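You operate a simulated robot arm through the tools that you are given. There is no shell and no other tool.

You run a simulated robot arm. Do the job below in one go: nothing can be reset, and whatever is moved stays where it is left.

Task
Put things in order on the packing bench. At the end: the brown cardboard tube stands where the grey clip stood; the grey clip from the packing bench stands on top of the silver gauge; the white eyewash bottle from the packing bench stands where the brown cardboard tube stood; the green pin stands on top of the black loupe; whatever was shut is shut again. Leave all else as you found it, and nothing knocked over.

It is judged by the outcome, as a careful person would: the job done as asked, and still so three seconds after it is handed in. It fails if anything else is knocked over, pushed out of place, dropped, spilled or broken.

Robot
A 7-joint arm with a two-finger parallel gripper, fixed in place. Base frame: the origin is at the foot of the arm, x ahead of it, y to its left, z up; the work surface is at about z = 0. Units: mm, rad, N and s.
With the tool pointing down near the work surface it reaches from about 220 to 580 mm from the base axis. Its first joint turns from -1.152 to 1.152 rad. Payload 2.5 kg.
The tool frame sits at the grasp point between the pads (the TCP): z along the fingers, y along the line on which they close. The tips reach 23 mm beyond it. Largest opening 94 mm; finger width 38, thickness 10; the body of the gripper, 54 by 96 mm, starts 39 mm behind the TCP.
Orientation is that of the tool frame in the base frame, as a unit quaternion [x, y, z, w]. With the fingers straight down and closing along the base's y, the tool's x points along the base's -x, its y along +y and its z along -z.

Tools
- The arm moves only by the tool move_arm. Its argument "rows" is a list of rows, each a list of 7 numbers: the shift along the base's x, y, z in cm, then the turn, a rotation vector about the base's x, y, z in rad, then the finger opening in cm, from 0 to 9.4. In form: [[tx, ty, tz, ax, ay, az, fingers], ...]. A call has 1 to 20 rows; each row shifts and turns the commanded pose from where the row before left it. Rows are played at 5 a second. More than 50 mm and 0.15 rad between two rows, or a gripper value outside its range, and nothing of the call is played. A pose out of reach is approached as far as the arm can. The call stops where the force on the tool passes 40 N (or 10 N more than at its start, if that is more) or the arm is blocked; 0.2 s more then pass. The fingers move at their own pace (about 108 mm/s each) and stop on an object; they squeeze with about 34 N. The grip force told is the motor's: it shows also when the fingers shut on nothing. Time passes only in rows, and 0.2 s behind the last, so rows that do not move let the fingers close. It gives the time, the measured TCP pose, the force on the tool (base axes), the opening and the grip force at its end, in the units of the frame above (readings bear some noise), with the torque about the TCP (base axes, N m) and any sound that the robot's microphone picked up.
- Cameras (640 x 400 px; columns grow to the right, rows downward): "scene" is fixed at [97.8, -407.1, 528.8]; the picture's right is [0.92, -0.39, 0.00], its down [-0.28, -0.67, -0.69] and it looks along [0.27, 0.64, -0.72] (base axes); focal length 304 px, centre (320, 200). "wrist" rides on the gripper at [86, 16, -74] in the tool frame; the picture's right is [-0.18, 0.98, 0.00], its down [-0.58, -0.11, -0.81] and it looks along [-0.79, -0.15, 0.59] (tool axes); focal length 243 px, centre (320, 200). There is no depth. A picture from a camera that has moved, and an enlarged one, comes with that camera's place and axes in the base frame and with its lens.
- capture(camera): a new picture of that camera. The clock stands still meanwhile.
- zoom(camera, box): a new picture of the part [left, top, right, bottom] of that camera's present view, enlarged. The clock stands still meanwhile.
- close_job(): hands the job in; it is judged then, once.

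Nothing tells you positions but the pictures and the camera data. Unless the task says otherwise, let go and move clear before handing in.

The tools are called after "Emit:" by a JSON object that holds its "api" and its "payload". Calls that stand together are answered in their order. move_arm: Moves the arm, as the interface text tells. Its arguments: {"type":"object","properties":{"rows":{"type":"array"}},"required":["rows"]} The other tools are called the same way: capture (camera) takes a picture; zoom (camera, box) takes an enlarged picture of a part of a camera's view; close_job () hands the job in.

At the start:

```text
time_s: 0.0
tcp_pos: [363.7, 75.5, 240.4]
tcp_rot: [0.0, 1.0, 0.0, 0.0]
force: [-0.6, 0.3, 0.2]
ft_torque: [-0.01, -0.01, 0.0]
grip_width: 94.2
finger_force: 0.2
```

scene: 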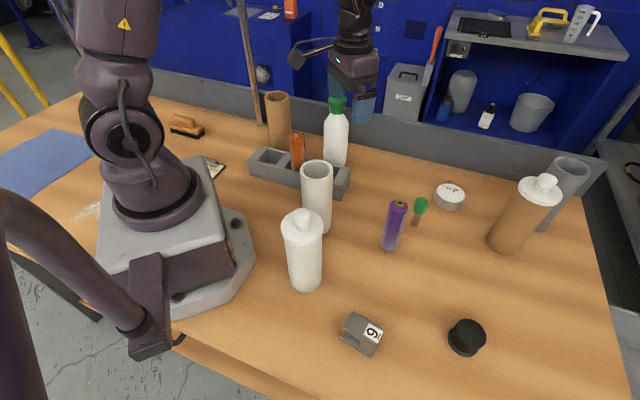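
wrist: 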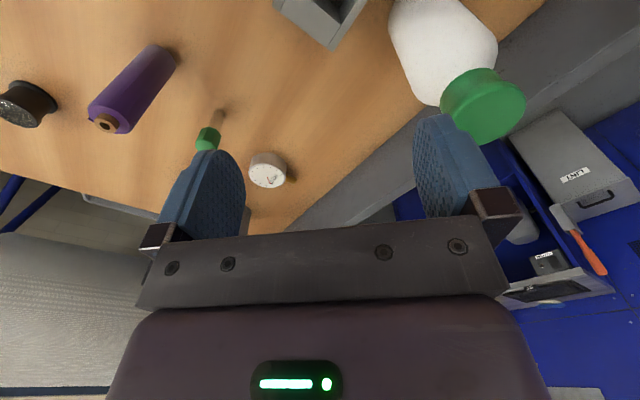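

I see a bench with several tubes, bottles, a grey block with "6"/"9" on it, a black round thing, a white/silver disc, a green pin and a purple item. I'll look closer before planning.

Emit:
{"api": "zoom", "payload": {"camera": "scene", "box": [240, 80, 400, 180]}}

Emit:
{"api": "zoom", "payload": {"camera": "scene", "box": [260, 180, 420, 280]}}

Emit:
{"api": "zoom", "payload": {"camera": "scene", "box": [370, 160, 530, 260]}}

Emit:
{"api": "zoom", "payload": {"camera": "scene", "box": [320, 280, 512, 400]}}

Emit:
{"api": "zoom", "payload": {"camera": "scene", "box": [460, 130, 620, 230]}}

Emit:
{"api": "zoom", "payload": {"camera": "scene", "box": [130, 90, 290, 190]}}

```text
4.00 times, centred on (320, 130) of scene
camera zoom: at [97.8, -407.1, 528.8], right [0.92, -0.39, 0.0], down [-0.28, -0.67, -0.69], along [0.27, 0.64, -0.72], focal length 1216 px, centre (320, 480)
```

zoom: 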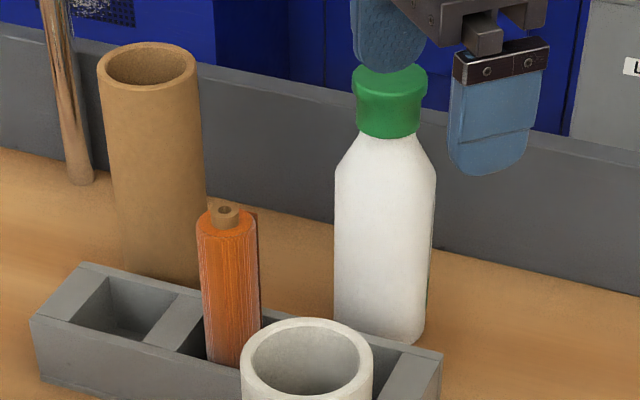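

```text
4.00 times, centred on (340, 230) of scene
camera zoom: at [97.8, -407.1, 528.8], right [0.92, -0.39, 0.0], down [-0.28, -0.67, -0.69], along [0.27, 0.64, -0.72], focal length 1216 px, centre (240, 80)
```

zoom: 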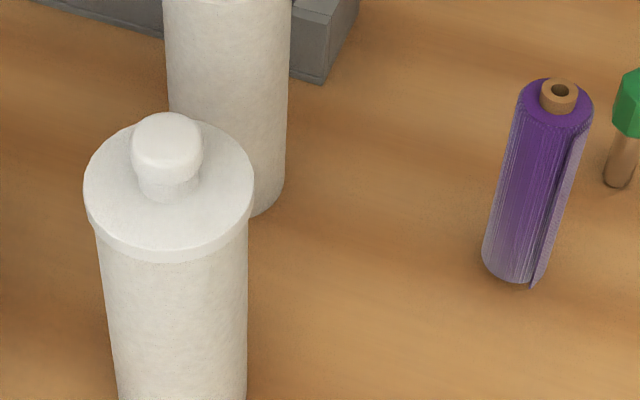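

```text
4.00 times, centred on (450, 210) of scene
camera zoom: at [97.8, -407.1, 528.8], right [0.92, -0.39, 0.0], down [-0.28, -0.67, -0.69], along [0.27, 0.64, -0.72], focal length 1216 px, centre (-200, 160)
```

zoom: 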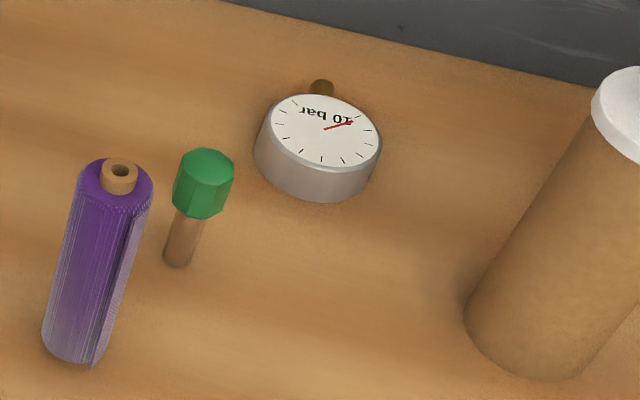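

```text
3.33 times, centred on (416, 340) of scene
camera zoom: at [97.8, -407.1, 528.8], right [0.92, -0.39, 0.0], down [-0.28, -0.67, -0.69], along [0.27, 0.64, -0.72], focal length 1013 px, centre (0, -267)
```

zoom: 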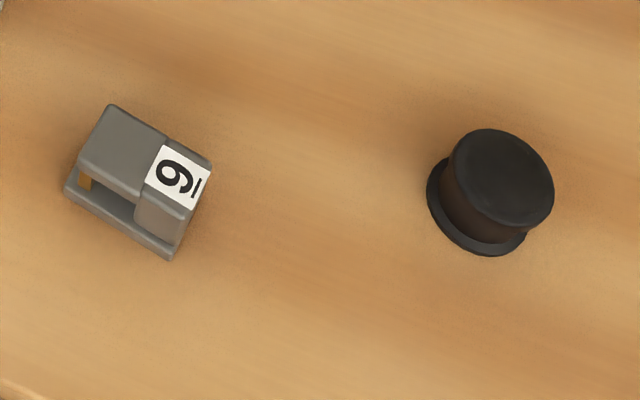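

```text
4.00 times, centred on (540, 180) of scene
camera zoom: at [97.8, -407.1, 528.8], right [0.92, -0.39, 0.0], down [-0.28, -0.67, -0.69], along [0.27, 0.64, -0.72], focal length 1216 px, centre (-560, 280)
```

zoom: 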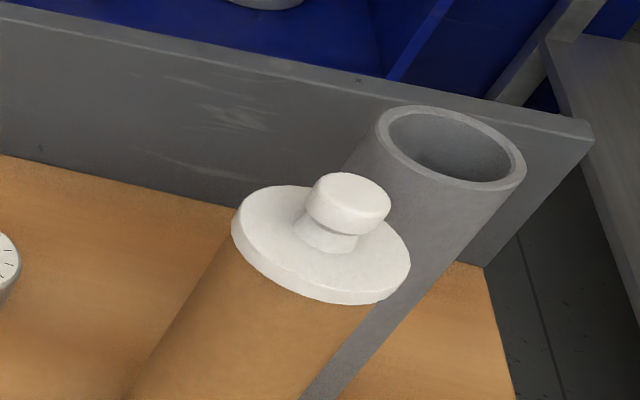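

```text
4.00 times, centred on (210, 140) of scene
camera zoom: at [97.8, -407.1, 528.8], right [0.92, -0.39, 0.0], down [-0.28, -0.67, -0.69], along [0.27, 0.64, -0.72], focal length 1216 px, centre (760, 440)
```

zoom: 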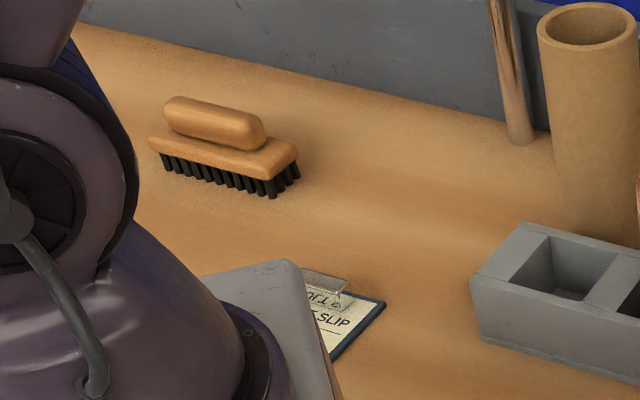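

I take the grey numbered piece at about (233,-260) to be the clip, the dial disc at about (570,-57) the gauge, the black disc at about (391,-333) the loupe. The open brown tube is at about (273,302) and the bottle at about (388,184). Next I check details from the wrist camera.

Emit:
{"api": "zoom", "payload": {"camera": "wrist", "box": [0, 20, 320, 220]}}

Emit:
{"api": "zoom", "payload": {"camera": "scene", "box": [400, 0, 640, 150]}}

```text
2.00 times, centred on (160, 120) of wrist
camera zoom: at [277.7, 91.3, 315.4], right [0.18, 0.98, 0.0], down [0.58, -0.11, 0.81], along [0.79, -0.15, -0.59], focal length 485 px, centre (640, 360)
```

zoom: 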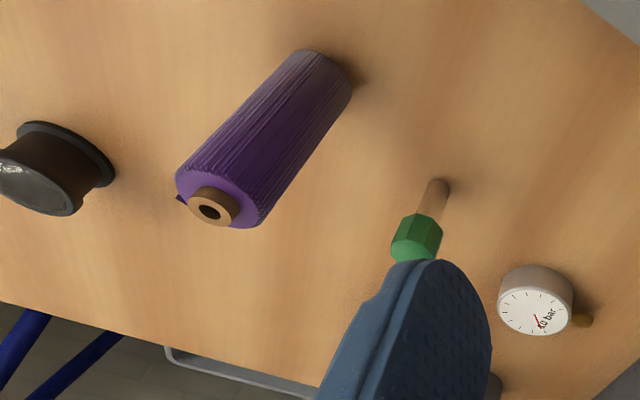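

```text
2.67 times, centred on (520, 75) of scene
camera zoom: at [97.8, -407.1, 528.8], right [0.92, -0.39, 0.0], down [-0.28, -0.67, -0.69], along [0.27, 0.64, -0.72], focal length 810 px, centre (-213, 533)
```

zoom: 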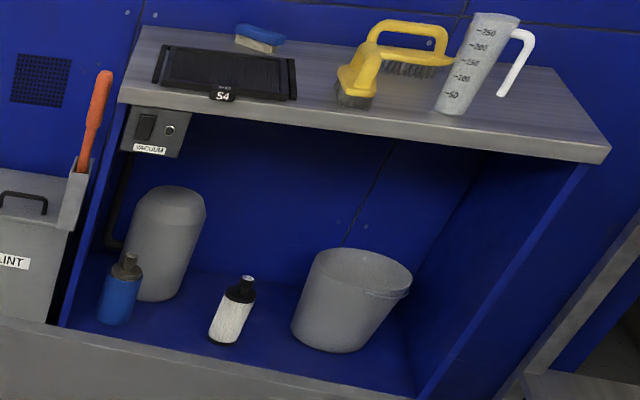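

The gauge comes out at (578,-61) from both cameras, near the reach limit. Next I move over toward the grey clip to look at it from close by.

Emit:
{"api": "move_arm", "payload": {"rows": [[-2.2, -3.7, 0, 0, 0, -0.114, 9.4], [-2.2, -3.7, 0, 0, 0, -0.114, 9.4], [-2.2, -3.7, 0, 0, 0, -0.114, 9.4], [-2.2, -3.7, 0, 0, 0, -0.114, 9.4], [-2.2, -3.7, 0, 0, 0, -0.114, 9.4], [-2.2, -3.7, 0, 0, 0, -0.114, 9.4], [-2.2, -3.7, 0, 0, 0, -0.114, 9.4], [0, 0, 0, 0, 0, 0, 9.4]]}}

Emit:
{"api": "capture", "payload": {"camera": "wrist"}}

Emit:
{"api": "capture", "payload": {"camera": "scene"}}

```text
time_s: 1.8
tcp_pos: [208.7, -185.2, 241.3]
tcp_rot: [0.389, 0.921, 0.0, 0.0]
force: [0.0, 0.4, -0.5]
ft_torque: [0.02, 0.0, 0.02]
grip_width: 93.8
finger_force: 0.1
```

```text
taken
camera wrist: at [160.7, -113.2, 316.3], right [0.83, 0.55, 0.0], down [0.33, -0.49, 0.81], along [0.45, -0.67, -0.59], focal length 243 px, centre (320, 200)
```

wrist: 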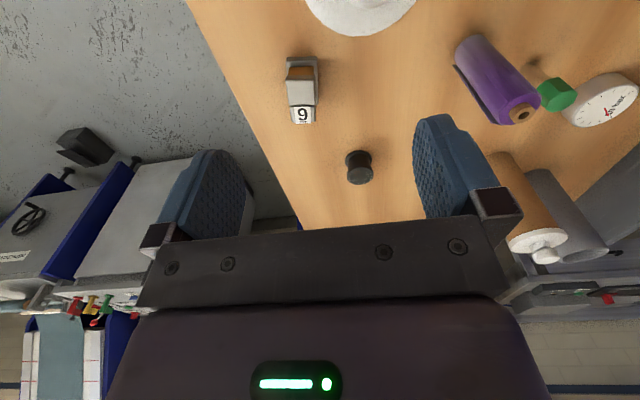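

```text
taken
```

scene: 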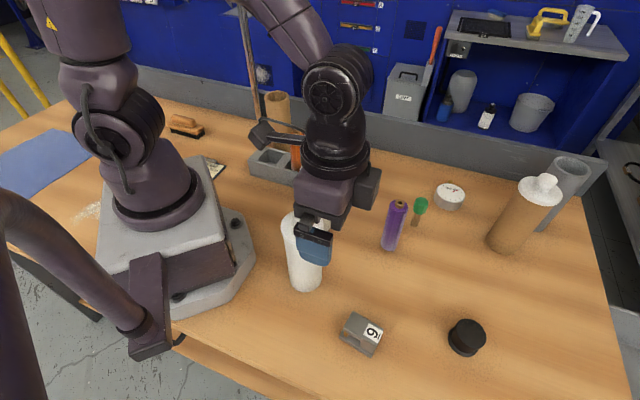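

The clip is in view at pixel (302,90) of the wrist picture. I enlarge the clip, the loupe and the right side of the bench.

Emit:
{"api": "zoom", "payload": {"camera": "wrist", "box": [254, 40, 350, 140]}}

Emit:
{"api": "zoom", "payload": {"camera": "wrist", "box": [310, 130, 406, 200]}}

Emit:
{"api": "zoom", "payload": {"camera": "wrist", "box": [440, 20, 640, 145]}}

Emit:
{"api": "zoom", "payload": {"camera": "wrist", "box": [0, 110, 200, 400]}}

```text
4.00 times, centred on (302, 90) of wrist
camera zoom: at [160.7, -113.2, 316.3], right [0.83, 0.55, 0.0], down [0.33, -0.49, 0.81], along [0.45, -0.67, -0.59], focal length 970 px, centre (392, 640)
```

zoom: 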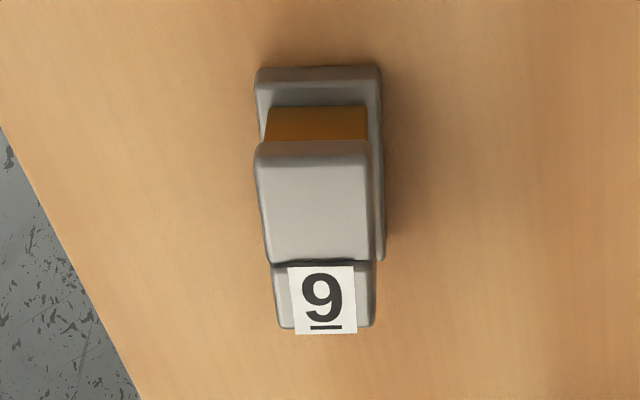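

```text
5.71 times, centred on (358, 165) of wrist
camera zoom: at [160.7, -113.2, 316.3], right [0.83, 0.55, 0.0], down [0.33, -0.49, 0.81], along [0.45, -0.67, -0.59], focal length 1386 px, centre (103, 400)
```

zoom: 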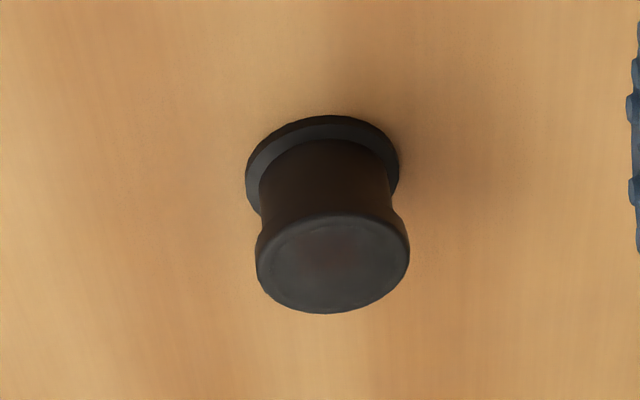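

```text
3.20 times, centred on (540, 82) of wrist
camera zoom: at [160.7, -113.2, 316.3], right [0.83, 0.55, 0.0], down [0.33, -0.49, 0.81], along [0.45, -0.67, -0.59], focal length 776 px, centre (-384, 576)
```

zoom: 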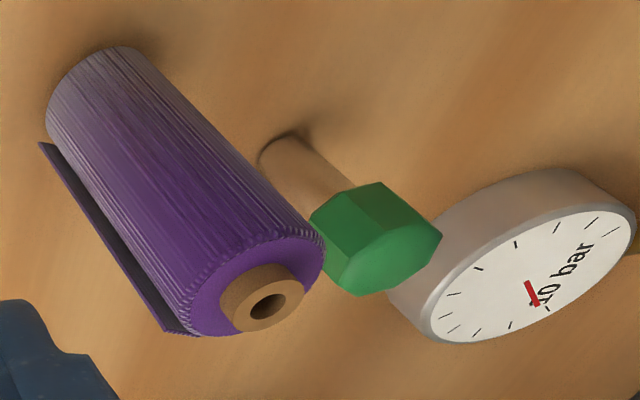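

```text
1.38 times, centred on (100, 255) of wrist
camera zoom: at [160.7, -113.2, 316.3], right [0.83, 0.55, 0.0], down [0.33, -0.49, 0.81], along [0.45, -0.67, -0.59], focal length 335 px, centre (623, 124)
```

zoom: 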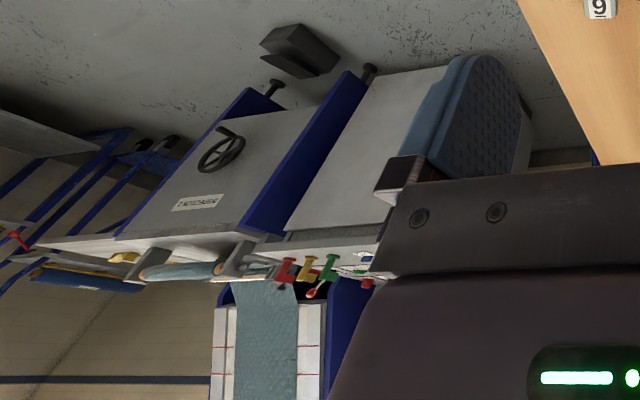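

The clip measures about 61 x 38 x 36 mm, centred at (234,-263), with its long axis at about -55°. I move above it with the fingers lined up across its width, then check again.

Emit:
{"api": "move_arm", "payload": {"rows": [[0.53, -1.83, -3.2, 0, 0, -0.0425, 8.0], [0.53, -1.83, -3.2, 0, 0, -0.0425, 8.0], [0.52, -1.82, -3.2, 0, 0, -0.0425, 8.0], [0.52, -1.82, -3.2, 0, 0, -0.0415, 8.0], [0, 0, 0, 0, 0, 0, 8.0]]}}

Emit:
{"api": "capture", "payload": {"camera": "wrist"}}

Emit:
{"api": "zoom", "payload": {"camera": "scene", "box": [260, 240, 500, 390]}}

```text
time_s: 3.0
tcp_pos: [231.1, -256.6, 112.8]
tcp_rot: [0.465, 0.885, 0.0, -0.001]
force: [0.2, -0.3, 0.6]
ft_torque: [0.0, 0.0, 0.0]
grip_width: 80.4
finger_force: 0.1
```

```text
taken
camera wrist: at [195.4, -177.2, 187.9], right [0.91, 0.41, 0.0], down [0.24, -0.54, 0.81], along [0.33, -0.74, -0.59], focal length 243 px, centre (320, 200)
```

wrist: 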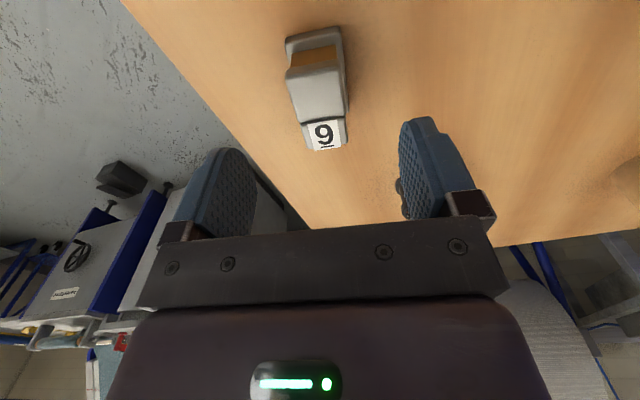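

```text
2.67 times, centred on (380, 315) of scene
camera zoom: at [97.8, -407.1, 528.8], right [0.92, -0.39, 0.0], down [-0.28, -0.67, -0.69], along [0.27, 0.64, -0.72], focal length 810 px, centre (160, -107)
```

zoom: 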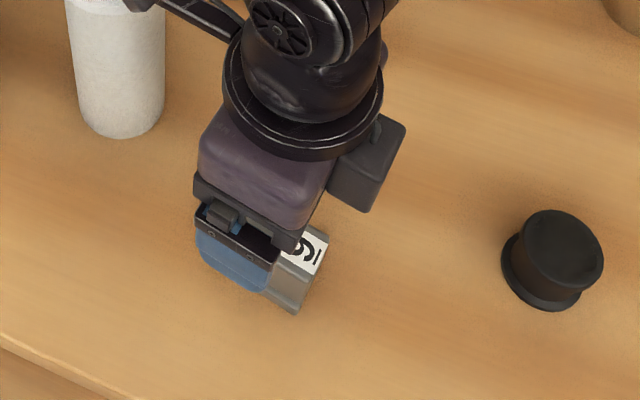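

Emit:
{"api": "zoom", "payload": {"camera": "wrist", "box": [256, 10, 416, 170]}}

```text
2.50 times, centred on (336, 90) of wrist
camera zoom: at [195.4, -177.2, 187.9], right [0.91, 0.41, 0.0], down [0.24, -0.54, 0.81], along [0.33, -0.74, -0.59], focal length 606 px, centre (280, 475)
```

zoom: 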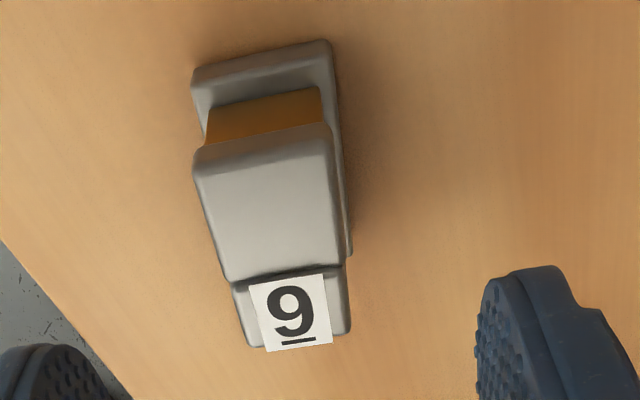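

The clip's centre checks out at (234,-264) and the fingers straddle it properly. I descend to z of about 29 and close.

Emit:
{"api": "move_arm", "payload": {"rows": [[-0.06, -0.04, -2.5, 0, 0, 0, 8.0], [-0.06, -0.04, -2.5, 0, 0, 0, 8.0], [0, 0, -2.2, 0, 0, 0, 8.0], [0, 0, -1.2, 0, 0, 0, 8.0], [0, 0, 0, 0, 0, 0, 8.0], [0, 0, 0, 0, 0, 0, 4.5], [0, 0, 0, 0, 0, 0, 2.0], [0, 0, 0, 0, 0, 0, 2.0], [0, 0, 0, 0, 0, 0, 2.0]]}}

Emit:
{"api": "capture", "payload": {"camera": "wrist"}}

Emit:
{"api": "zoom", "payload": {"camera": "scene", "box": [260, 240, 500, 390]}}

```text
time_s: 5.0
tcp_pos: [230.9, -258.3, 28.3]
tcp_rot: [0.465, 0.885, 0.0, -0.001]
force: [-0.5, -0.6, 0.3]
ft_torque: [0.05, 0.04, 0.0]
grip_width: 37.1
finger_force: 33.9
```

```text
taken
camera wrist: at [195.0, -177.7, 103.4], right [0.91, 0.41, 0.0], down [0.24, -0.54, 0.81], along [0.33, -0.74, -0.59], focal length 243 px, centre (320, 200)
```

wrist: 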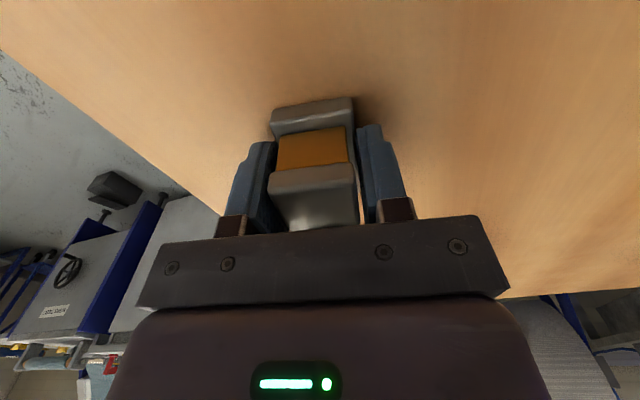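

```text
2.67 times, centred on (380, 315) of scene
camera zoom: at [97.8, -407.1, 528.8], right [0.92, -0.39, 0.0], down [-0.28, -0.67, -0.69], along [0.27, 0.64, -0.72], focal length 810 px, centre (160, -107)
```

zoom: 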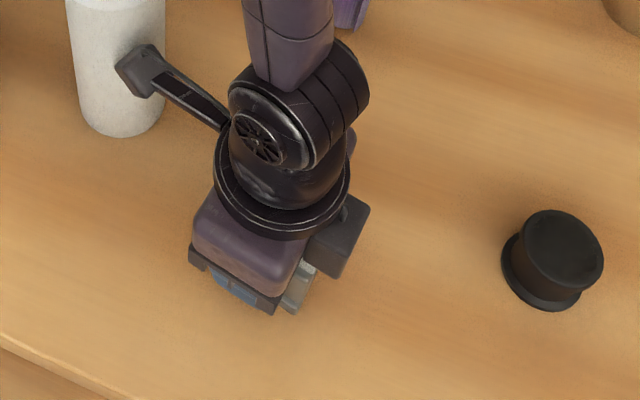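

The clip is gripped at 37 mm. I lift straight up and carry it to a viewing point just short of the gauge.

Emit:
{"api": "move_arm", "payload": {"rows": [[0, 0, 3.0, 0, 0, 0, 2.0], [0, 0, 4.5, 0, 0, 0, 2.0], [0, 0, 4.5, 0, 0, 0, 2.0], [0, 0, 4.6, 0, 0, 0, 2.0], [0, 0, 4.6, 0, 0, 0, 2.0], [3.36, 2.54, 0, 0, 0, 0.109, 2.0], [3.36, 2.54, 0, 0, 0, 0.109, 2.0], [3.36, 2.54, 0, 0, 0, 0.109, 2.0], [3.36, 2.54, 0, 0, 0, 0.109, 2.0], [3.36, 2.54, -1.0, 0, 0, 0.109, 2.0], [3.36, 2.54, -1.0, 0, 0, 0.109, 2.0], [3.36, 2.54, -1.0, 0, 0, 0.109, 2.0], [3.36, 2.54, -1.0, 0, 0, 0.106, 2.0], [0, 0, 0, 0, 0, 0, 2.0]]}}

Emit:
{"api": "capture", "payload": {"camera": "wrist"}}

Emit:
{"api": "capture", "payload": {"camera": "scene"}}

```text
time_s: 8.0
tcp_pos: [496.0, -55.0, 200.7]
tcp_rot: [0.048, 0.999, 0.0, 0.001]
force: [0.3, -0.2, -1.0]
ft_torque: [0.01, 0.0, 0.04]
grip_width: 19.9
finger_force: 0.1
```

```text
taken
camera wrist: at [412.0, -31.2, 275.8], right [0.28, 0.96, 0.0], down [0.57, -0.16, 0.81], along [0.77, -0.22, -0.59], focal length 243 px, centre (320, 200)
```

wrist: 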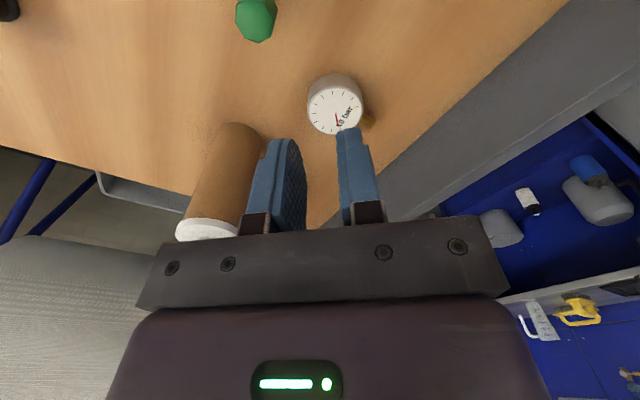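

```text
taken
```

scene: 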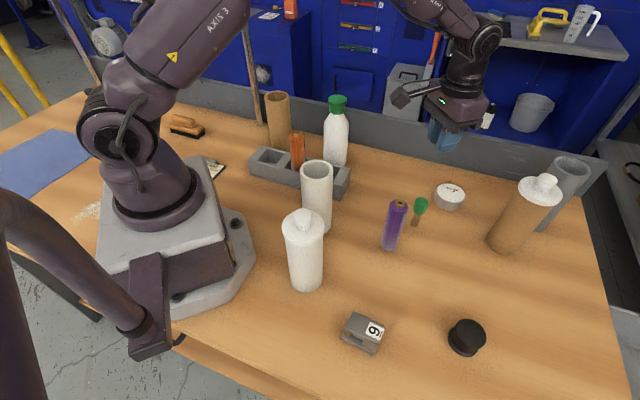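

The clip slipped out of the fingers during the lift: it is still on the bench and the gripper came away empty. I look at how it stands now before trying again.

Emit:
{"api": "zoom", "payload": {"camera": "scene", "box": [320, 280, 512, 400]}}

Emit:
{"api": "zoom", "payload": {"camera": "wrist", "box": [220, 0, 420, 140]}}

```text
3.33 times, centred on (416, 340) of scene
camera zoom: at [97.8, -407.0, 528.8], right [0.92, -0.39, 0.0], down [-0.28, -0.67, -0.69], along [0.27, 0.64, -0.72], focal length 1013 px, centre (0, -267)
```

zoom: 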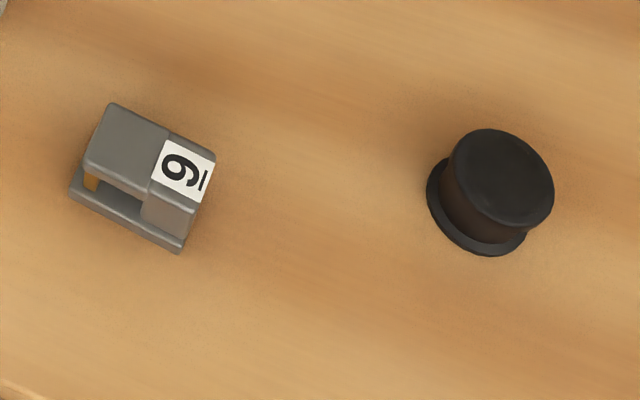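

```text
2.86 times, centred on (320, 70) of wrist
camera zoom: at [412.0, -31.2, 275.8], right [0.28, 0.96, 0.0], down [0.57, -0.16, 0.81], along [0.77, -0.22, -0.59], focal length 693 px, centre (320, 571)
```

zoom: 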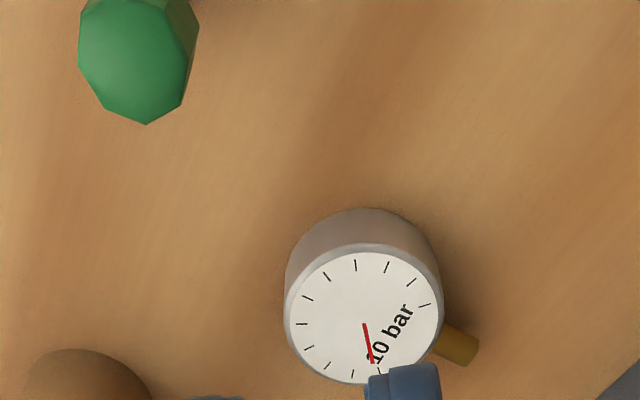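

The clip is still upright, only turned by about 5° and shifted a few mm. From here the gauge measures at about (576,-59), 29 mm high. I go back above the clip for another look.

Emit:
{"api": "move_arm", "payload": {"rows": [[-1.5, -1.0, 3.0, 0, 0, 0, 8.0], [-3.2, -2.45, 1.0, 0, 0, -0.098, 8.0], [-3.2, -2.45, 0, 0, 0, -0.098, 8.0], [-3.2, -2.45, 0, 0, 0, -0.098, 8.0], [-3.2, -2.45, 0, 0, 0, -0.098, 8.0], [-3.2, -2.45, 0, 0, 0, -0.098, 8.0], [-3.2, -2.45, 0, 0, 0, -0.098, 8.0], [-3.2, -2.45, 0, 0, 0, -0.098, 8.0], [-2.4, -2.0, 0, 0, 0, -0.098, 8.0], [0, 0, -4.0, 0, 0, 0, 8.0], [0, 0, -4.0, 0, 0, 0, 8.0], [0, 0, -4.0, 0, 0, 0, 8.0], [0, 0, -1.0, 0, 0, 0, 8.0], [0, 0, 0, 0, 0, 0, 8.0]]}}

Emit:
{"api": "zoom", "payload": {"camera": "wrist", "box": [208, 0, 464, 160]}}

```text
time_s: 11.0
tcp_pos: [235.0, -256.1, 111.8]
tcp_rot: [0.426, 0.905, 0.0, 0.0]
force: [-0.3, 0.3, -0.1]
ft_torque: [0.01, 0.01, -0.03]
grip_width: 80.2
finger_force: 0.0
```

```text
2.50 times, centred on (336, 80) of wrist
camera zoom: at [192.2, -180.0, 186.6], right [0.88, 0.48, 0.0], down [0.29, -0.52, 0.81], along [0.39, -0.71, -0.59], focal length 606 px, centre (280, 500)
```

zoom: 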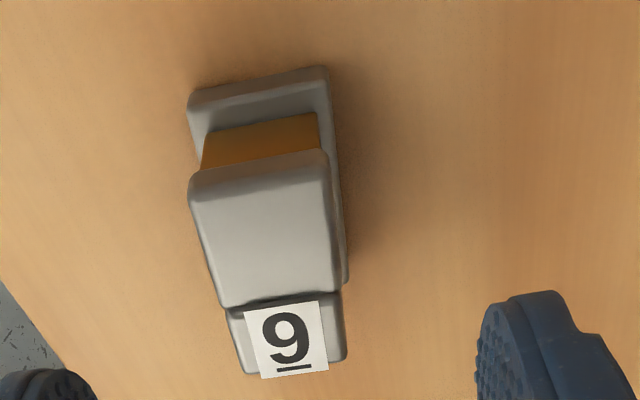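

The clip now centres at (238,-264) with its axis at about -51°. I descend lower this time (z about 25), close, and lift only slightly to check the grip.

Emit:
{"api": "move_arm", "payload": {"rows": [[0.05, -0.28, -2.5, 0, 0, 0, 8.0], [0.06, -0.28, -2.5, 0, 0, 0, 8.0], [0, 0, -2.2, 0, 0, 0, 8.0], [0, 0, -1.45, 0, 0, 0, 8.0], [0, 0, 0, 0, 0, 0, 8.0], [0, 0, 0, 0, 0, 0, 4.5], [0, 0, 0, 0, 0, 0, 1.0], [0, 0, 0, 0, 0, 0, 0.0], [0, 0, 0, 0, 0, 0, 0.0]]}}

Emit:
{"api": "capture", "payload": {"camera": "wrist"}}

```text
time_s: 13.0
tcp_pos: [237.1, -263.5, 22.5]
tcp_rot: [0.426, 0.905, -0.001, 0.0]
force: [0.8, 0.1, 0.3]
ft_torque: [-0.04, -0.05, -0.03]
grip_width: 37.4
finger_force: 34.5
```

```text
taken
camera wrist: at [194.9, -186.2, 98.3], right [0.88, 0.48, 0.0], down [0.29, -0.52, 0.81], along [0.39, -0.71, -0.59], focal length 243 px, centre (320, 200)
```

wrist: 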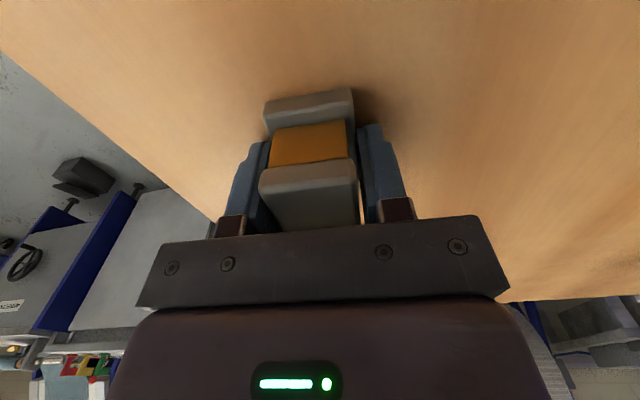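

Emit:
{"api": "zoom", "payload": {"camera": "wrist", "box": [208, 80, 432, 220]}}

Emit:
{"api": "zoom", "payload": {"camera": "scene", "box": [300, 290, 420, 365]}}

```text
2.86 times, centred on (320, 150) of wrist
camera zoom: at [194.9, -186.2, 98.3], right [0.88, 0.48, 0.0], down [0.29, -0.52, 0.81], along [0.39, -0.71, -0.59], focal length 693 px, centre (320, 343)
```

zoom: 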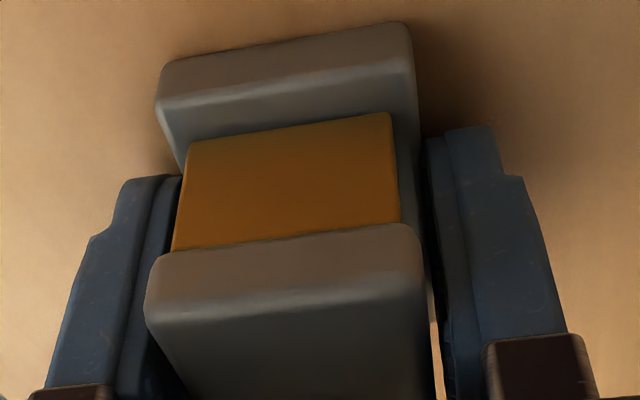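

```text
5.33 times, centred on (360, 328) of scene
camera zoom: at [97.8, -407.1, 528.8], right [0.92, -0.39, 0.0], down [-0.28, -0.67, -0.69], along [0.27, 0.64, -0.72], focal length 1621 px, centre (107, -480)
```

zoom: 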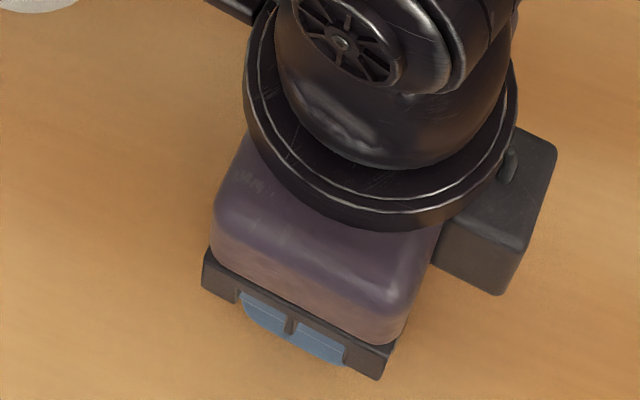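

Emit:
{"api": "move_arm", "payload": {"rows": [[0, 0, 0.3, 0, 0, 0, 0], [0, 0, 0.4, 0, 0, 0, 0], [0, 0, 0.4, 0, 0, 0, 0], [0, 0, 0.4, 0, 0, 0, 0]]}}

Emit:
{"api": "zoom", "payload": {"camera": "wrist", "box": [208, 80, 432, 220]}}

```text
time_s: 14.0
tcp_pos: [235.8, -260.3, 37.0]
tcp_rot: [0.426, 0.905, 0.001, 0.0]
force: [-0.6, 0.1, -2.6]
ft_torque: [0.03, 0.02, 0.0]
grip_width: 37.8
finger_force: 34.3
```

```text
2.86 times, centred on (320, 150) of wrist
camera zoom: at [194.3, -184.7, 112.4], right [0.88, 0.48, 0.0], down [0.29, -0.52, 0.81], along [0.39, -0.71, -0.59], focal length 693 px, centre (320, 343)
```

zoom: 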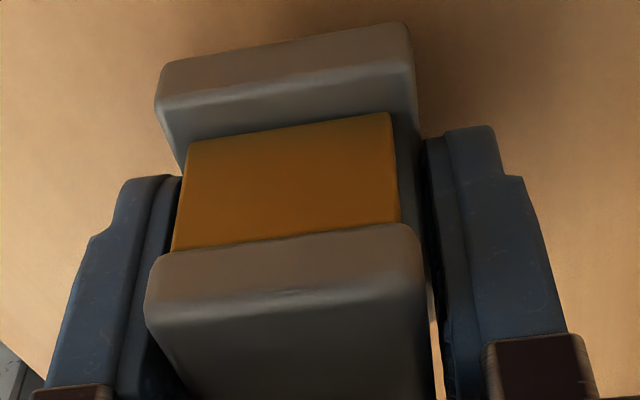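

The clip now lifts with the gripper (load about 2.6 N). I keep raising it gently and check it's still held.

Emit:
{"api": "move_arm", "payload": {"rows": [[0, 0, 1.0, 0, 0, 0, 0], [0, 0, 1.5, 0, 0, 0, 0], [0, 0, 2.0, 0, 0, 0, 0], [0, 0, 2.0, 0, 0, 0, 0], [0, 0, 2.0, 0, 0, 0, 0], [0, 0, 2.0, 0, 0, 0, 0], [0, 0, 2.0, 0, 0, 0, 0], [0, 0, 2.0, 0, 0, 0, 0], [0, 0, 2.0, 0, 0, 0, 0], [0, 0, 2.0, 0, 0, 0, 0], [0, 0, 1.0, 0, 0, 0, 0]]}}

Emit:
{"api": "capture", "payload": {"camera": "wrist"}}

```text
time_s: 16.4
tcp_pos: [237.4, -262.4, 234.2]
tcp_rot: [0.427, 0.904, 0.001, 0.0]
force: [-0.5, 0.2, -1.9]
ft_torque: [0.02, -0.01, 0.01]
grip_width: 37.4
finger_force: 34.5
```

```text
taken
camera wrist: at [194.0, -185.8, 309.2], right [0.88, 0.48, 0.0], down [0.29, -0.52, 0.81], along [0.39, -0.71, -0.59], focal length 243 px, centre (320, 200)
```

wrist: 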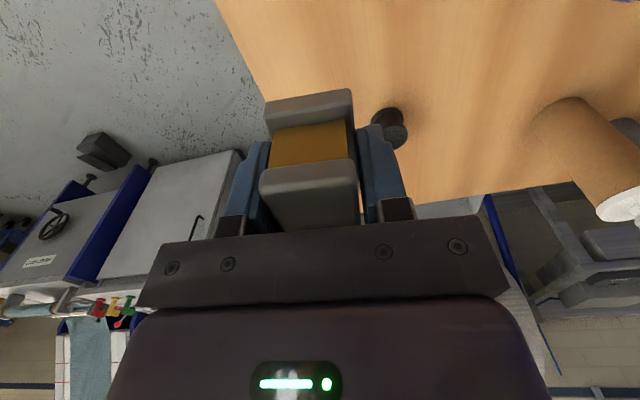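

The clip is held firmly. I carry it slowly to the viewing point short of the gauge.

Emit:
{"api": "move_arm", "payload": {"rows": [[1.0, 0.8, 0, 0, 0, 0.03, 0], [2.0, 1.6, 0, 0, 0, 0.06, 0], [2.0, 1.6, 0, 0, 0, 0.06, 0], [2.0, 1.6, 0, 0, 0, 0.06, 0], [2.0, 1.6, 0, 0, 0, 0.06, 0], [2.0, 1.6, 0, 0, 0, 0.06, 0], [2.0, 1.6, 0, 0, 0, 0.06, 0], [2.0, 1.6, 0, 0, 0, 0.06, 0], [2.0, 1.6, 0, 0, 0, 0.06, 0], [2.0, 1.6, -1.0, 0, 0, 0.06, 0], [2.0, 1.6, -1.0, 0, 0, 0.06, 0], [2.0, 1.6, -1.0, 0, 0, 0.06, 0], [2.0, 1.6, -1.0, 0, 0, 0.06, 0], [1.3, 0.8, 0, 0, 0, 0.03, 0], [0, 0, 0, 0, 0, 0, 0]]}}

Emit:
{"api": "capture", "payload": {"camera": "wrist"}}

Emit:
{"api": "capture", "payload": {"camera": "scene"}}

```text
time_s: 19.6
tcp_pos: [498.4, -53.4, 193.7]
tcp_rot: [0.05, 0.999, 0.0, 0.0]
force: [-0.1, 0.4, -2.2]
ft_torque: [-0.03, 0.01, 0.0]
grip_width: 37.5
finger_force: 33.9
```

```text
taken
camera wrist: at [414.6, -29.2, 268.7], right [0.28, 0.96, 0.0], down [0.57, -0.17, 0.81], along [0.77, -0.23, -0.59], focal length 243 px, centre (320, 200)
```

wrist: 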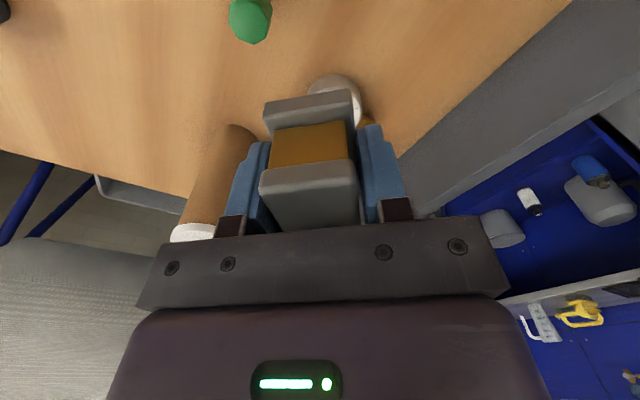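

```text
taken
```

scene: 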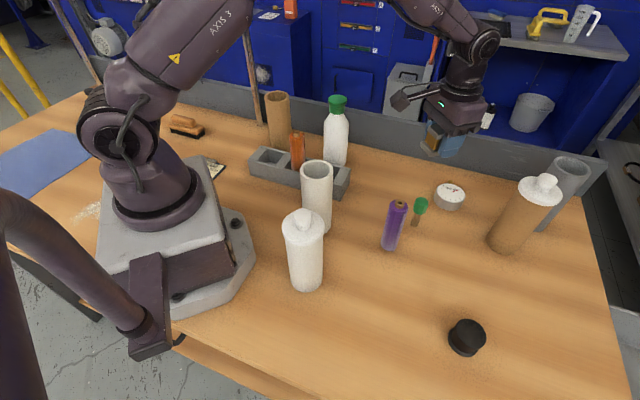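

The clip is carried well. I now move above the gauge at about z=110 and compare positions.

Emit:
{"api": "move_arm", "payload": {"rows": [[1.87, -0.13, -1.0, 0, 0, 0, 0], [1.87, -0.13, -1.5, 0, 0, 0, 0], [1.87, -0.13, -2.0, 0, 0, 0, 0], [1.87, -0.13, -2.0, 0, 0, 0, 0], [0, 0, -1.5, 0, 0, 0, 0], [0, 0, 0, 0, 0, 0, 0]]}}

Emit:
{"api": "capture", "payload": {"camera": "wrist"}}

Emit:
{"api": "zoom", "payload": {"camera": "scene", "box": [370, 130, 530, 230]}}

```text
time_s: 21.0
tcp_pos: [573.4, -58.3, 113.7]
tcp_rot: [0.05, 0.999, -0.001, 0.0]
force: [-0.4, -0.3, -2.5]
ft_torque: [0.0, -0.01, -0.03]
grip_width: 37.6
finger_force: 33.5
```

```text
taken
camera wrist: at [488.8, -34.5, 188.3], right [0.28, 0.96, 0.0], down [0.57, -0.17, 0.81], along [0.77, -0.23, -0.59], focal length 243 px, centre (320, 200)
```

wrist: 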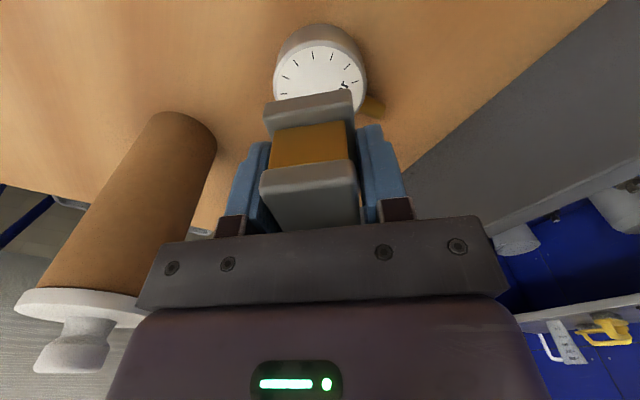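

```text
4.00 times, centred on (450, 180) of scene
camera zoom: at [97.8, -407.1, 528.8], right [0.92, -0.39, 0.0], down [-0.28, -0.67, -0.69], along [0.27, 0.64, -0.72], focal length 1216 px, centre (-200, 280)
```

zoom: 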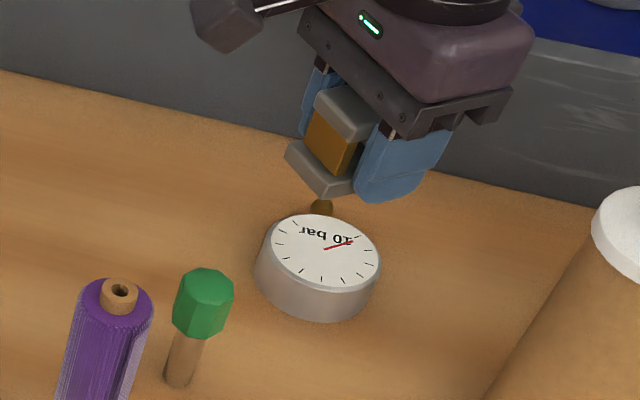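

The clip hangs over the gauge with only a 1-2 mm offset to correct. I lower it close to the gauge top.

Emit:
{"api": "move_arm", "payload": {"rows": [[0.1, -0.1, -1.5, 0, 0, 0, 0], [0.05, -0.05, -1.5, 0, 0, 0, 0], [0, 0, -1.5, 0, 0, 0, 0], [0, 0, -1.0, 0, 0, 0, 0], [0, 0, 0, 0, 0, 0, 0]]}}

Emit:
{"api": "zoom", "payload": {"camera": "scene", "box": [400, 150, 520, 225]}}

Emit:
{"api": "capture", "payload": {"camera": "wrist"}}

```text
time_s: 22.2
tcp_pos: [575.0, -62.3, 58.8]
tcp_rot: [0.05, 0.999, 0.0, -0.001]
force: [0.7, -0.7, -1.6]
ft_torque: [-0.01, -0.02, 0.0]
grip_width: 37.6
finger_force: 34.2
```

```text
5.33 times, centred on (460, 188) of scene
camera zoom: at [97.8, -407.1, 528.8], right [0.92, -0.39, 0.0], down [-0.28, -0.67, -0.69], along [0.27, 0.64, -0.72], focal length 1621 px, centre (-427, 267)
```

zoom: 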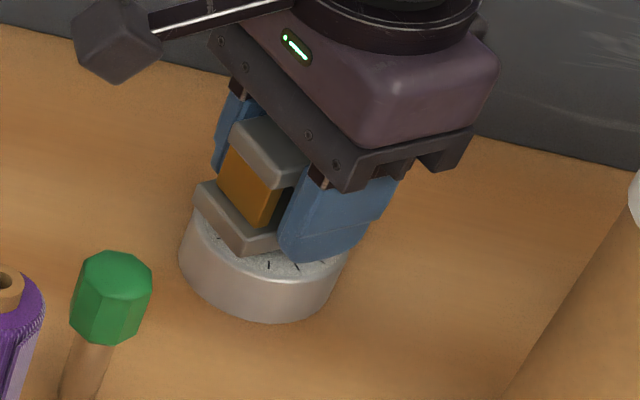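

```text
taken
camera wrist: at [491.2, -37.6, 134.3], right [0.28, 0.96, 0.0], down [0.57, -0.17, 0.81], along [0.77, -0.23, -0.59], focal length 243 px, centre (320, 200)
```

wrist: 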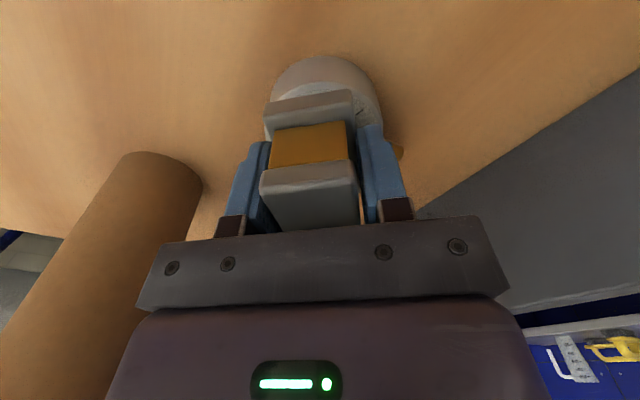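

Emit:
{"api": "zoom", "payload": {"camera": "wrist", "box": [240, 40, 420, 160]}}

```text
3.33 times, centred on (330, 100) of wrist
camera zoom: at [491.2, -37.6, 134.3], right [0.28, 0.96, 0.0], down [0.57, -0.17, 0.81], along [0.77, -0.23, -0.59], focal length 809 px, centre (287, 533)
```

zoom: 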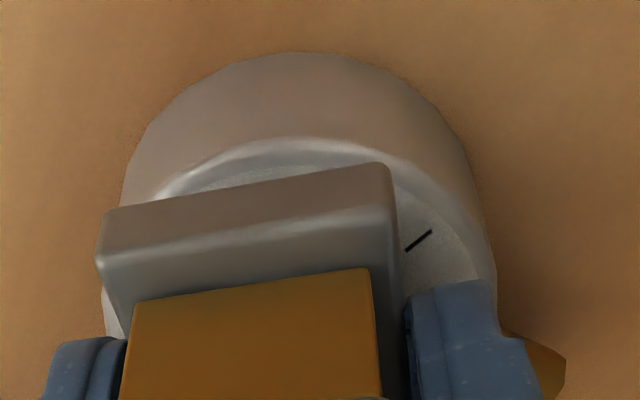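

The clip needs about 2.5 mm more to the left to be centred on the gauge. I shift and lower gently.

Emit:
{"api": "move_arm", "payload": {"rows": [[0, 0.25, 0, 0, 0, 0, 0], [0, 0, -0.15, 0, 0, 0, 0], [0, 0, -0.15, 0, 0, 0, 0], [0, 0, 0, 0, 0, 0, 0]]}}

Emit:
{"api": "zoom", "payload": {"camera": "scene", "box": [410, 160, 490, 210]}}

```text
time_s: 23.2
tcp_pos: [576.9, -57.7, 55.7]
tcp_rot: [0.051, 0.999, 0.0, 0.0]
force: [-0.4, -0.5, -3.3]
ft_torque: [0.02, -0.04, -0.02]
grip_width: 37.4
finger_force: 33.9
```

```text
8.00 times, centred on (450, 185) of scene
camera zoom: at [97.8, -407.1, 528.8], right [0.92, -0.39, 0.0], down [-0.28, -0.67, -0.69], along [0.27, 0.64, -0.72], focal length 2431 px, centre (-720, 320)
```

zoom: 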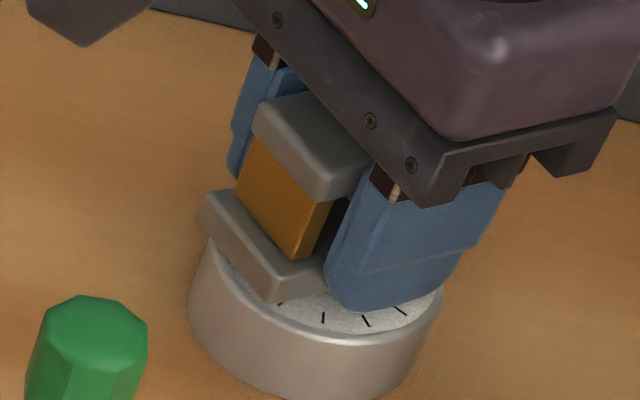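

Nearly touching. I lower in 1 mm steps, watching the force.

Emit:
{"api": "move_arm", "payload": {"rows": [[0, 0, -0.1, 0, 0, 0, 0], [0, 0, -0.1, 0, 0, 0, 0], [0, 0, 0, 0, 0, 0, 0]]}}

```text
time_s: 24.0
tcp_pos: [576.9, -57.9, 54.4]
tcp_rot: [0.051, 0.999, 0.0, 0.0]
force: [0.3, 0.3, -2.4]
ft_torque: [-0.04, -0.01, 0.02]
grip_width: 37.2
finger_force: 34.0
```

Emit:
{"api": "move_arm", "payload": {"rows": [[0, 0, -0.1, 0, 0, 0, 0], [0, 0, 0, 0, 0, 0, 0]]}}

Emit:
{"api": "zoom", "payload": {"camera": "scene", "box": [410, 160, 490, 210]}}

```text
time_s: 24.6
tcp_pos: [576.3, -57.5, 52.1]
tcp_rot: [0.051, 0.999, 0.0, 0.0]
force: [0.0, 0.1, -1.8]
ft_torque: [-0.03, 0.03, -0.02]
grip_width: 37.4
finger_force: 33.9
```

```text
8.00 times, centred on (450, 185) of scene
camera zoom: at [97.8, -407.1, 528.8], right [0.92, -0.39, 0.0], down [-0.28, -0.67, -0.69], along [0.27, 0.64, -0.72], focal length 2431 px, centre (-720, 320)
```

zoom: 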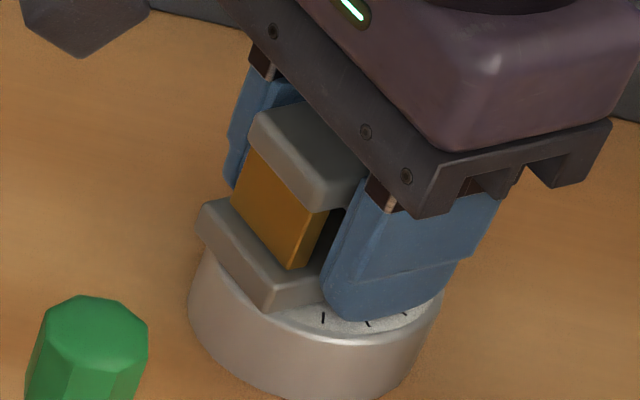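

Emit:
{"api": "move_arm", "payload": {"rows": [[0, 0, -0.1, 0, 0, 0, 0], [0, 0, 0, 0, 0, 0, 0]]}}

```text
time_s: 25.2
tcp_pos: [576.2, -58.3, 50.7]
tcp_rot: [0.051, 0.999, 0.0, 0.0]
force: [-0.4, -0.1, -3.0]
ft_torque: [0.0, 0.01, -0.02]
grip_width: 37.6
finger_force: 33.9
```

Emit:
{"api": "move_arm", "payload": {"rows": [[0, 0, -0.1, 0, 0, 0, 0], [0, 0, 0, 0, 0, 0, 0]]}}

Emit:
{"api": "zoom", "payload": {"camera": "scene", "box": [410, 160, 490, 210]}}

Emit:
{"api": "zoom", "payload": {"camera": "wrist", "box": [240, 40, 420, 160]}}

```text
time_s: 25.8
tcp_pos: [576.8, -57.0, 49.1]
tcp_rot: [0.051, 0.999, 0.0, 0.0]
force: [0.4, 0.5, -2.0]
ft_torque: [0.02, 0.05, 0.02]
grip_width: 37.3
finger_force: 34.3
```

```text
8.00 times, centred on (450, 185) of scene
camera zoom: at [97.8, -407.1, 528.8], right [0.92, -0.39, 0.0], down [-0.28, -0.67, -0.69], along [0.27, 0.64, -0.72], focal length 2431 px, centre (-720, 320)
```

zoom: 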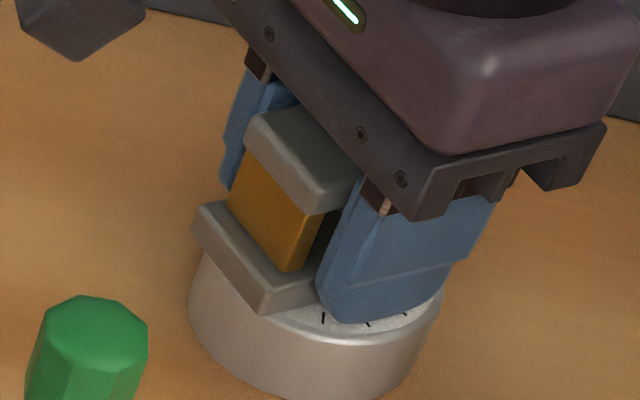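

```text
3.33 times, centred on (330, 100) of wrist
camera zoom: at [491.6, -32.7, 125.9], right [0.28, 0.96, 0.0], down [0.57, -0.17, 0.81], along [0.77, -0.23, -0.59], focal length 809 px, centre (287, 533)
```

zoom: 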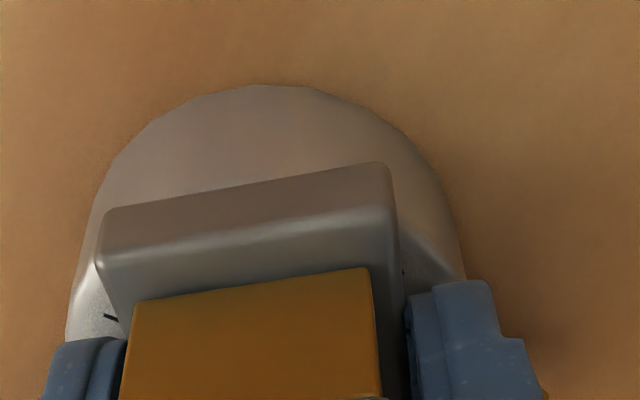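

Emit:
{"api": "move_arm", "payload": {"rows": [[-0.08, -0.12, 0, 0, 0, 0, 0], [0, 0, -0.1, 0, 0, 0, 0], [0, 0, 0, 0, 0, 0, 0]]}}

```text
time_s: 26.6
tcp_pos: [575.0, -58.2, 51.1]
tcp_rot: [0.051, 0.999, 0.0, 0.0]
force: [0.2, -0.4, -1.9]
ft_torque: [-0.01, 0.04, -0.02]
grip_width: 37.5
finger_force: 34.3
```

Emit:
{"api": "move_arm", "payload": {"rows": [[0, 0, -0.1, 0, 0, 0, 0], [0, 0, 0, 0, 0, 0, 0]]}}

```text
time_s: 27.2
tcp_pos: [575.4, -58.4, 50.0]
tcp_rot: [0.05, 0.999, 0.0, 0.002]
force: [-0.2, -0.8, 2.0]
ft_torque: [0.04, 0.01, 0.04]
grip_width: 37.6
finger_force: 34.1
```

Contact: the force has turned from -2 to +2 N, so the clip rests on the gauge. I open the fingers and check.

Emit:
{"api": "move_arm", "payload": {"rows": [[0, 0, 0, 0, 0, 0, 3.9], [0, 0, 0, 0, 0, 0, 4.6], [0, 0, 0, 0, 0, 0, 6.0], [0, 0, 0, 0, 0, 0, 6.0]]}}

Emit:
{"api": "zoom", "payload": {"camera": "scene", "box": [410, 160, 490, 210]}}

Emit:
{"api": "zoom", "payload": {"camera": "wrist", "box": [200, 40, 440, 200]}}

```text
time_s: 28.2
tcp_pos: [574.4, -58.9, 49.1]
tcp_rot: [0.051, 0.999, 0.001, 0.001]
force: [0.6, 2.2, 4.4]
ft_torque: [-0.02, -0.06, 0.01]
grip_width: 59.7
finger_force: 0.0
```

```text
8.00 times, centred on (450, 185) of scene
camera zoom: at [97.7, -407.1, 528.8], right [0.92, -0.39, 0.0], down [-0.28, -0.67, -0.69], along [0.27, 0.64, -0.72], focal length 2431 px, centre (-720, 320)
```

zoom: 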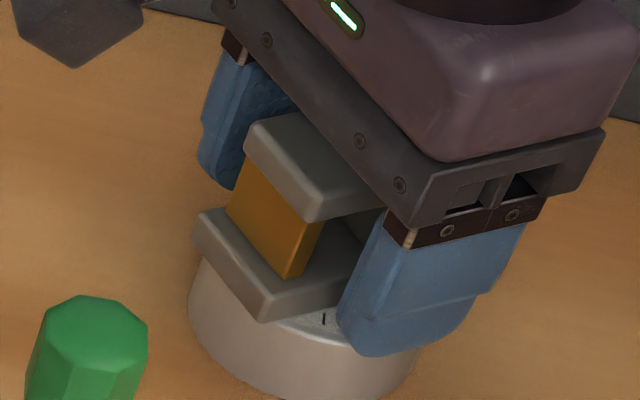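

```text
2.50 times, centred on (320, 120) of wrist
camera zoom: at [490.4, -33.9, 125.0], right [0.28, 0.96, 0.0], down [0.57, -0.17, 0.81], along [0.77, -0.23, -0.59], focal length 606 px, centre (320, 400)
```

zoom: 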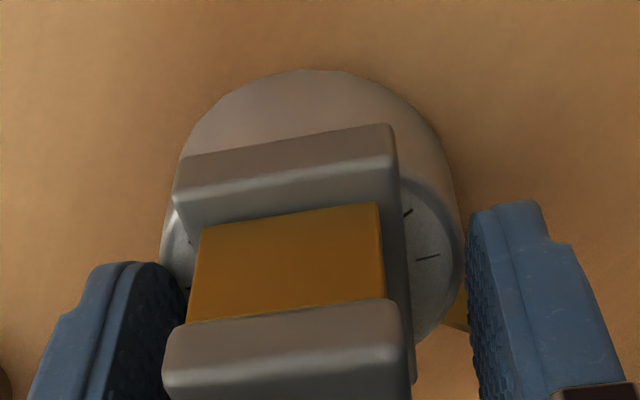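

The clip sits centred on the gauge. I rise straight up and clear.

Emit:
{"api": "move_arm", "payload": {"rows": [[0, 0, 0.3, 0, 0, 0, 6.0], [0, 0, 0.7, 0, 0, 0, 6.5], [0, 0, 1.5, 0, 0, 0, 7.0], [0, 0, 3.0, 0, 0, 0, 7.0], [0, 0, 4.0, 0, 0, 0, 7.0], [-2.0, 0, 4.0, 0, 0, 0, 7.0], [-4.0, 0, 2.0, 0, 0, 0, 7.0], [-4.0, 0, 0, 0, 0, 0, 7.0], [0, 0, 0, 0, 0, 0, 7.0]]}}

Emit:
{"api": "capture", "payload": {"camera": "wrist"}}

Emit:
{"api": "zoom", "payload": {"camera": "scene", "box": [370, 150, 530, 250]}}

```text
time_s: 30.2
tcp_pos: [475.3, -59.4, 203.4]
tcp_rot: [0.051, 0.999, 0.0, 0.0]
force: [-0.4, -0.2, 0.3]
ft_torque: [0.01, -0.02, -0.01]
grip_width: 70.1
finger_force: 0.1
```

```text
taken
camera wrist: at [391.2, -35.3, 279.9], right [0.28, 0.96, 0.0], down [0.57, -0.17, 0.81], along [0.77, -0.23, -0.59], focal length 243 px, centre (320, 200)
```

wrist: 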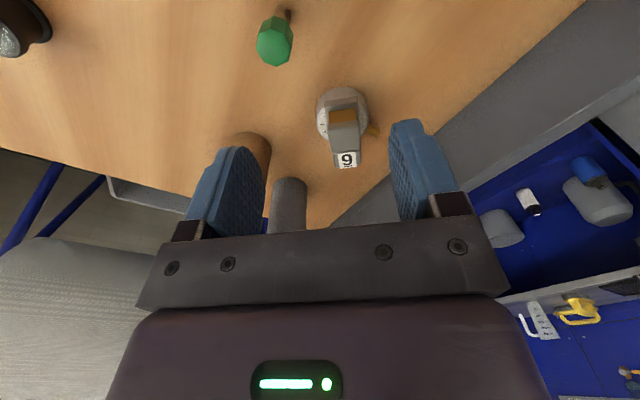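

```text
4.00 times, centred on (450, 200) of scene
camera zoom: at [97.7, -407.1, 528.8], right [0.92, -0.39, 0.0], down [-0.28, -0.67, -0.69], along [0.27, 0.64, -0.72], focal length 1216 px, centre (-200, 200)
```

zoom: 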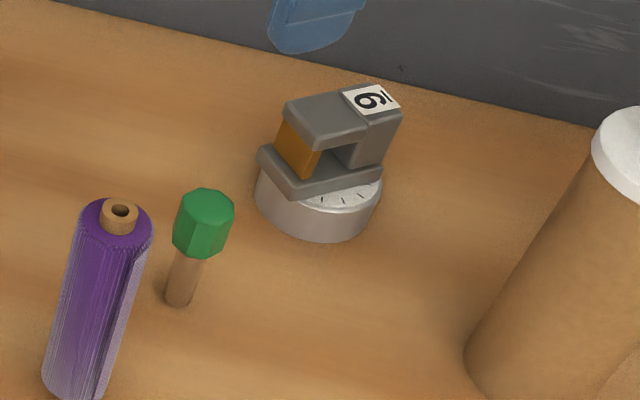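

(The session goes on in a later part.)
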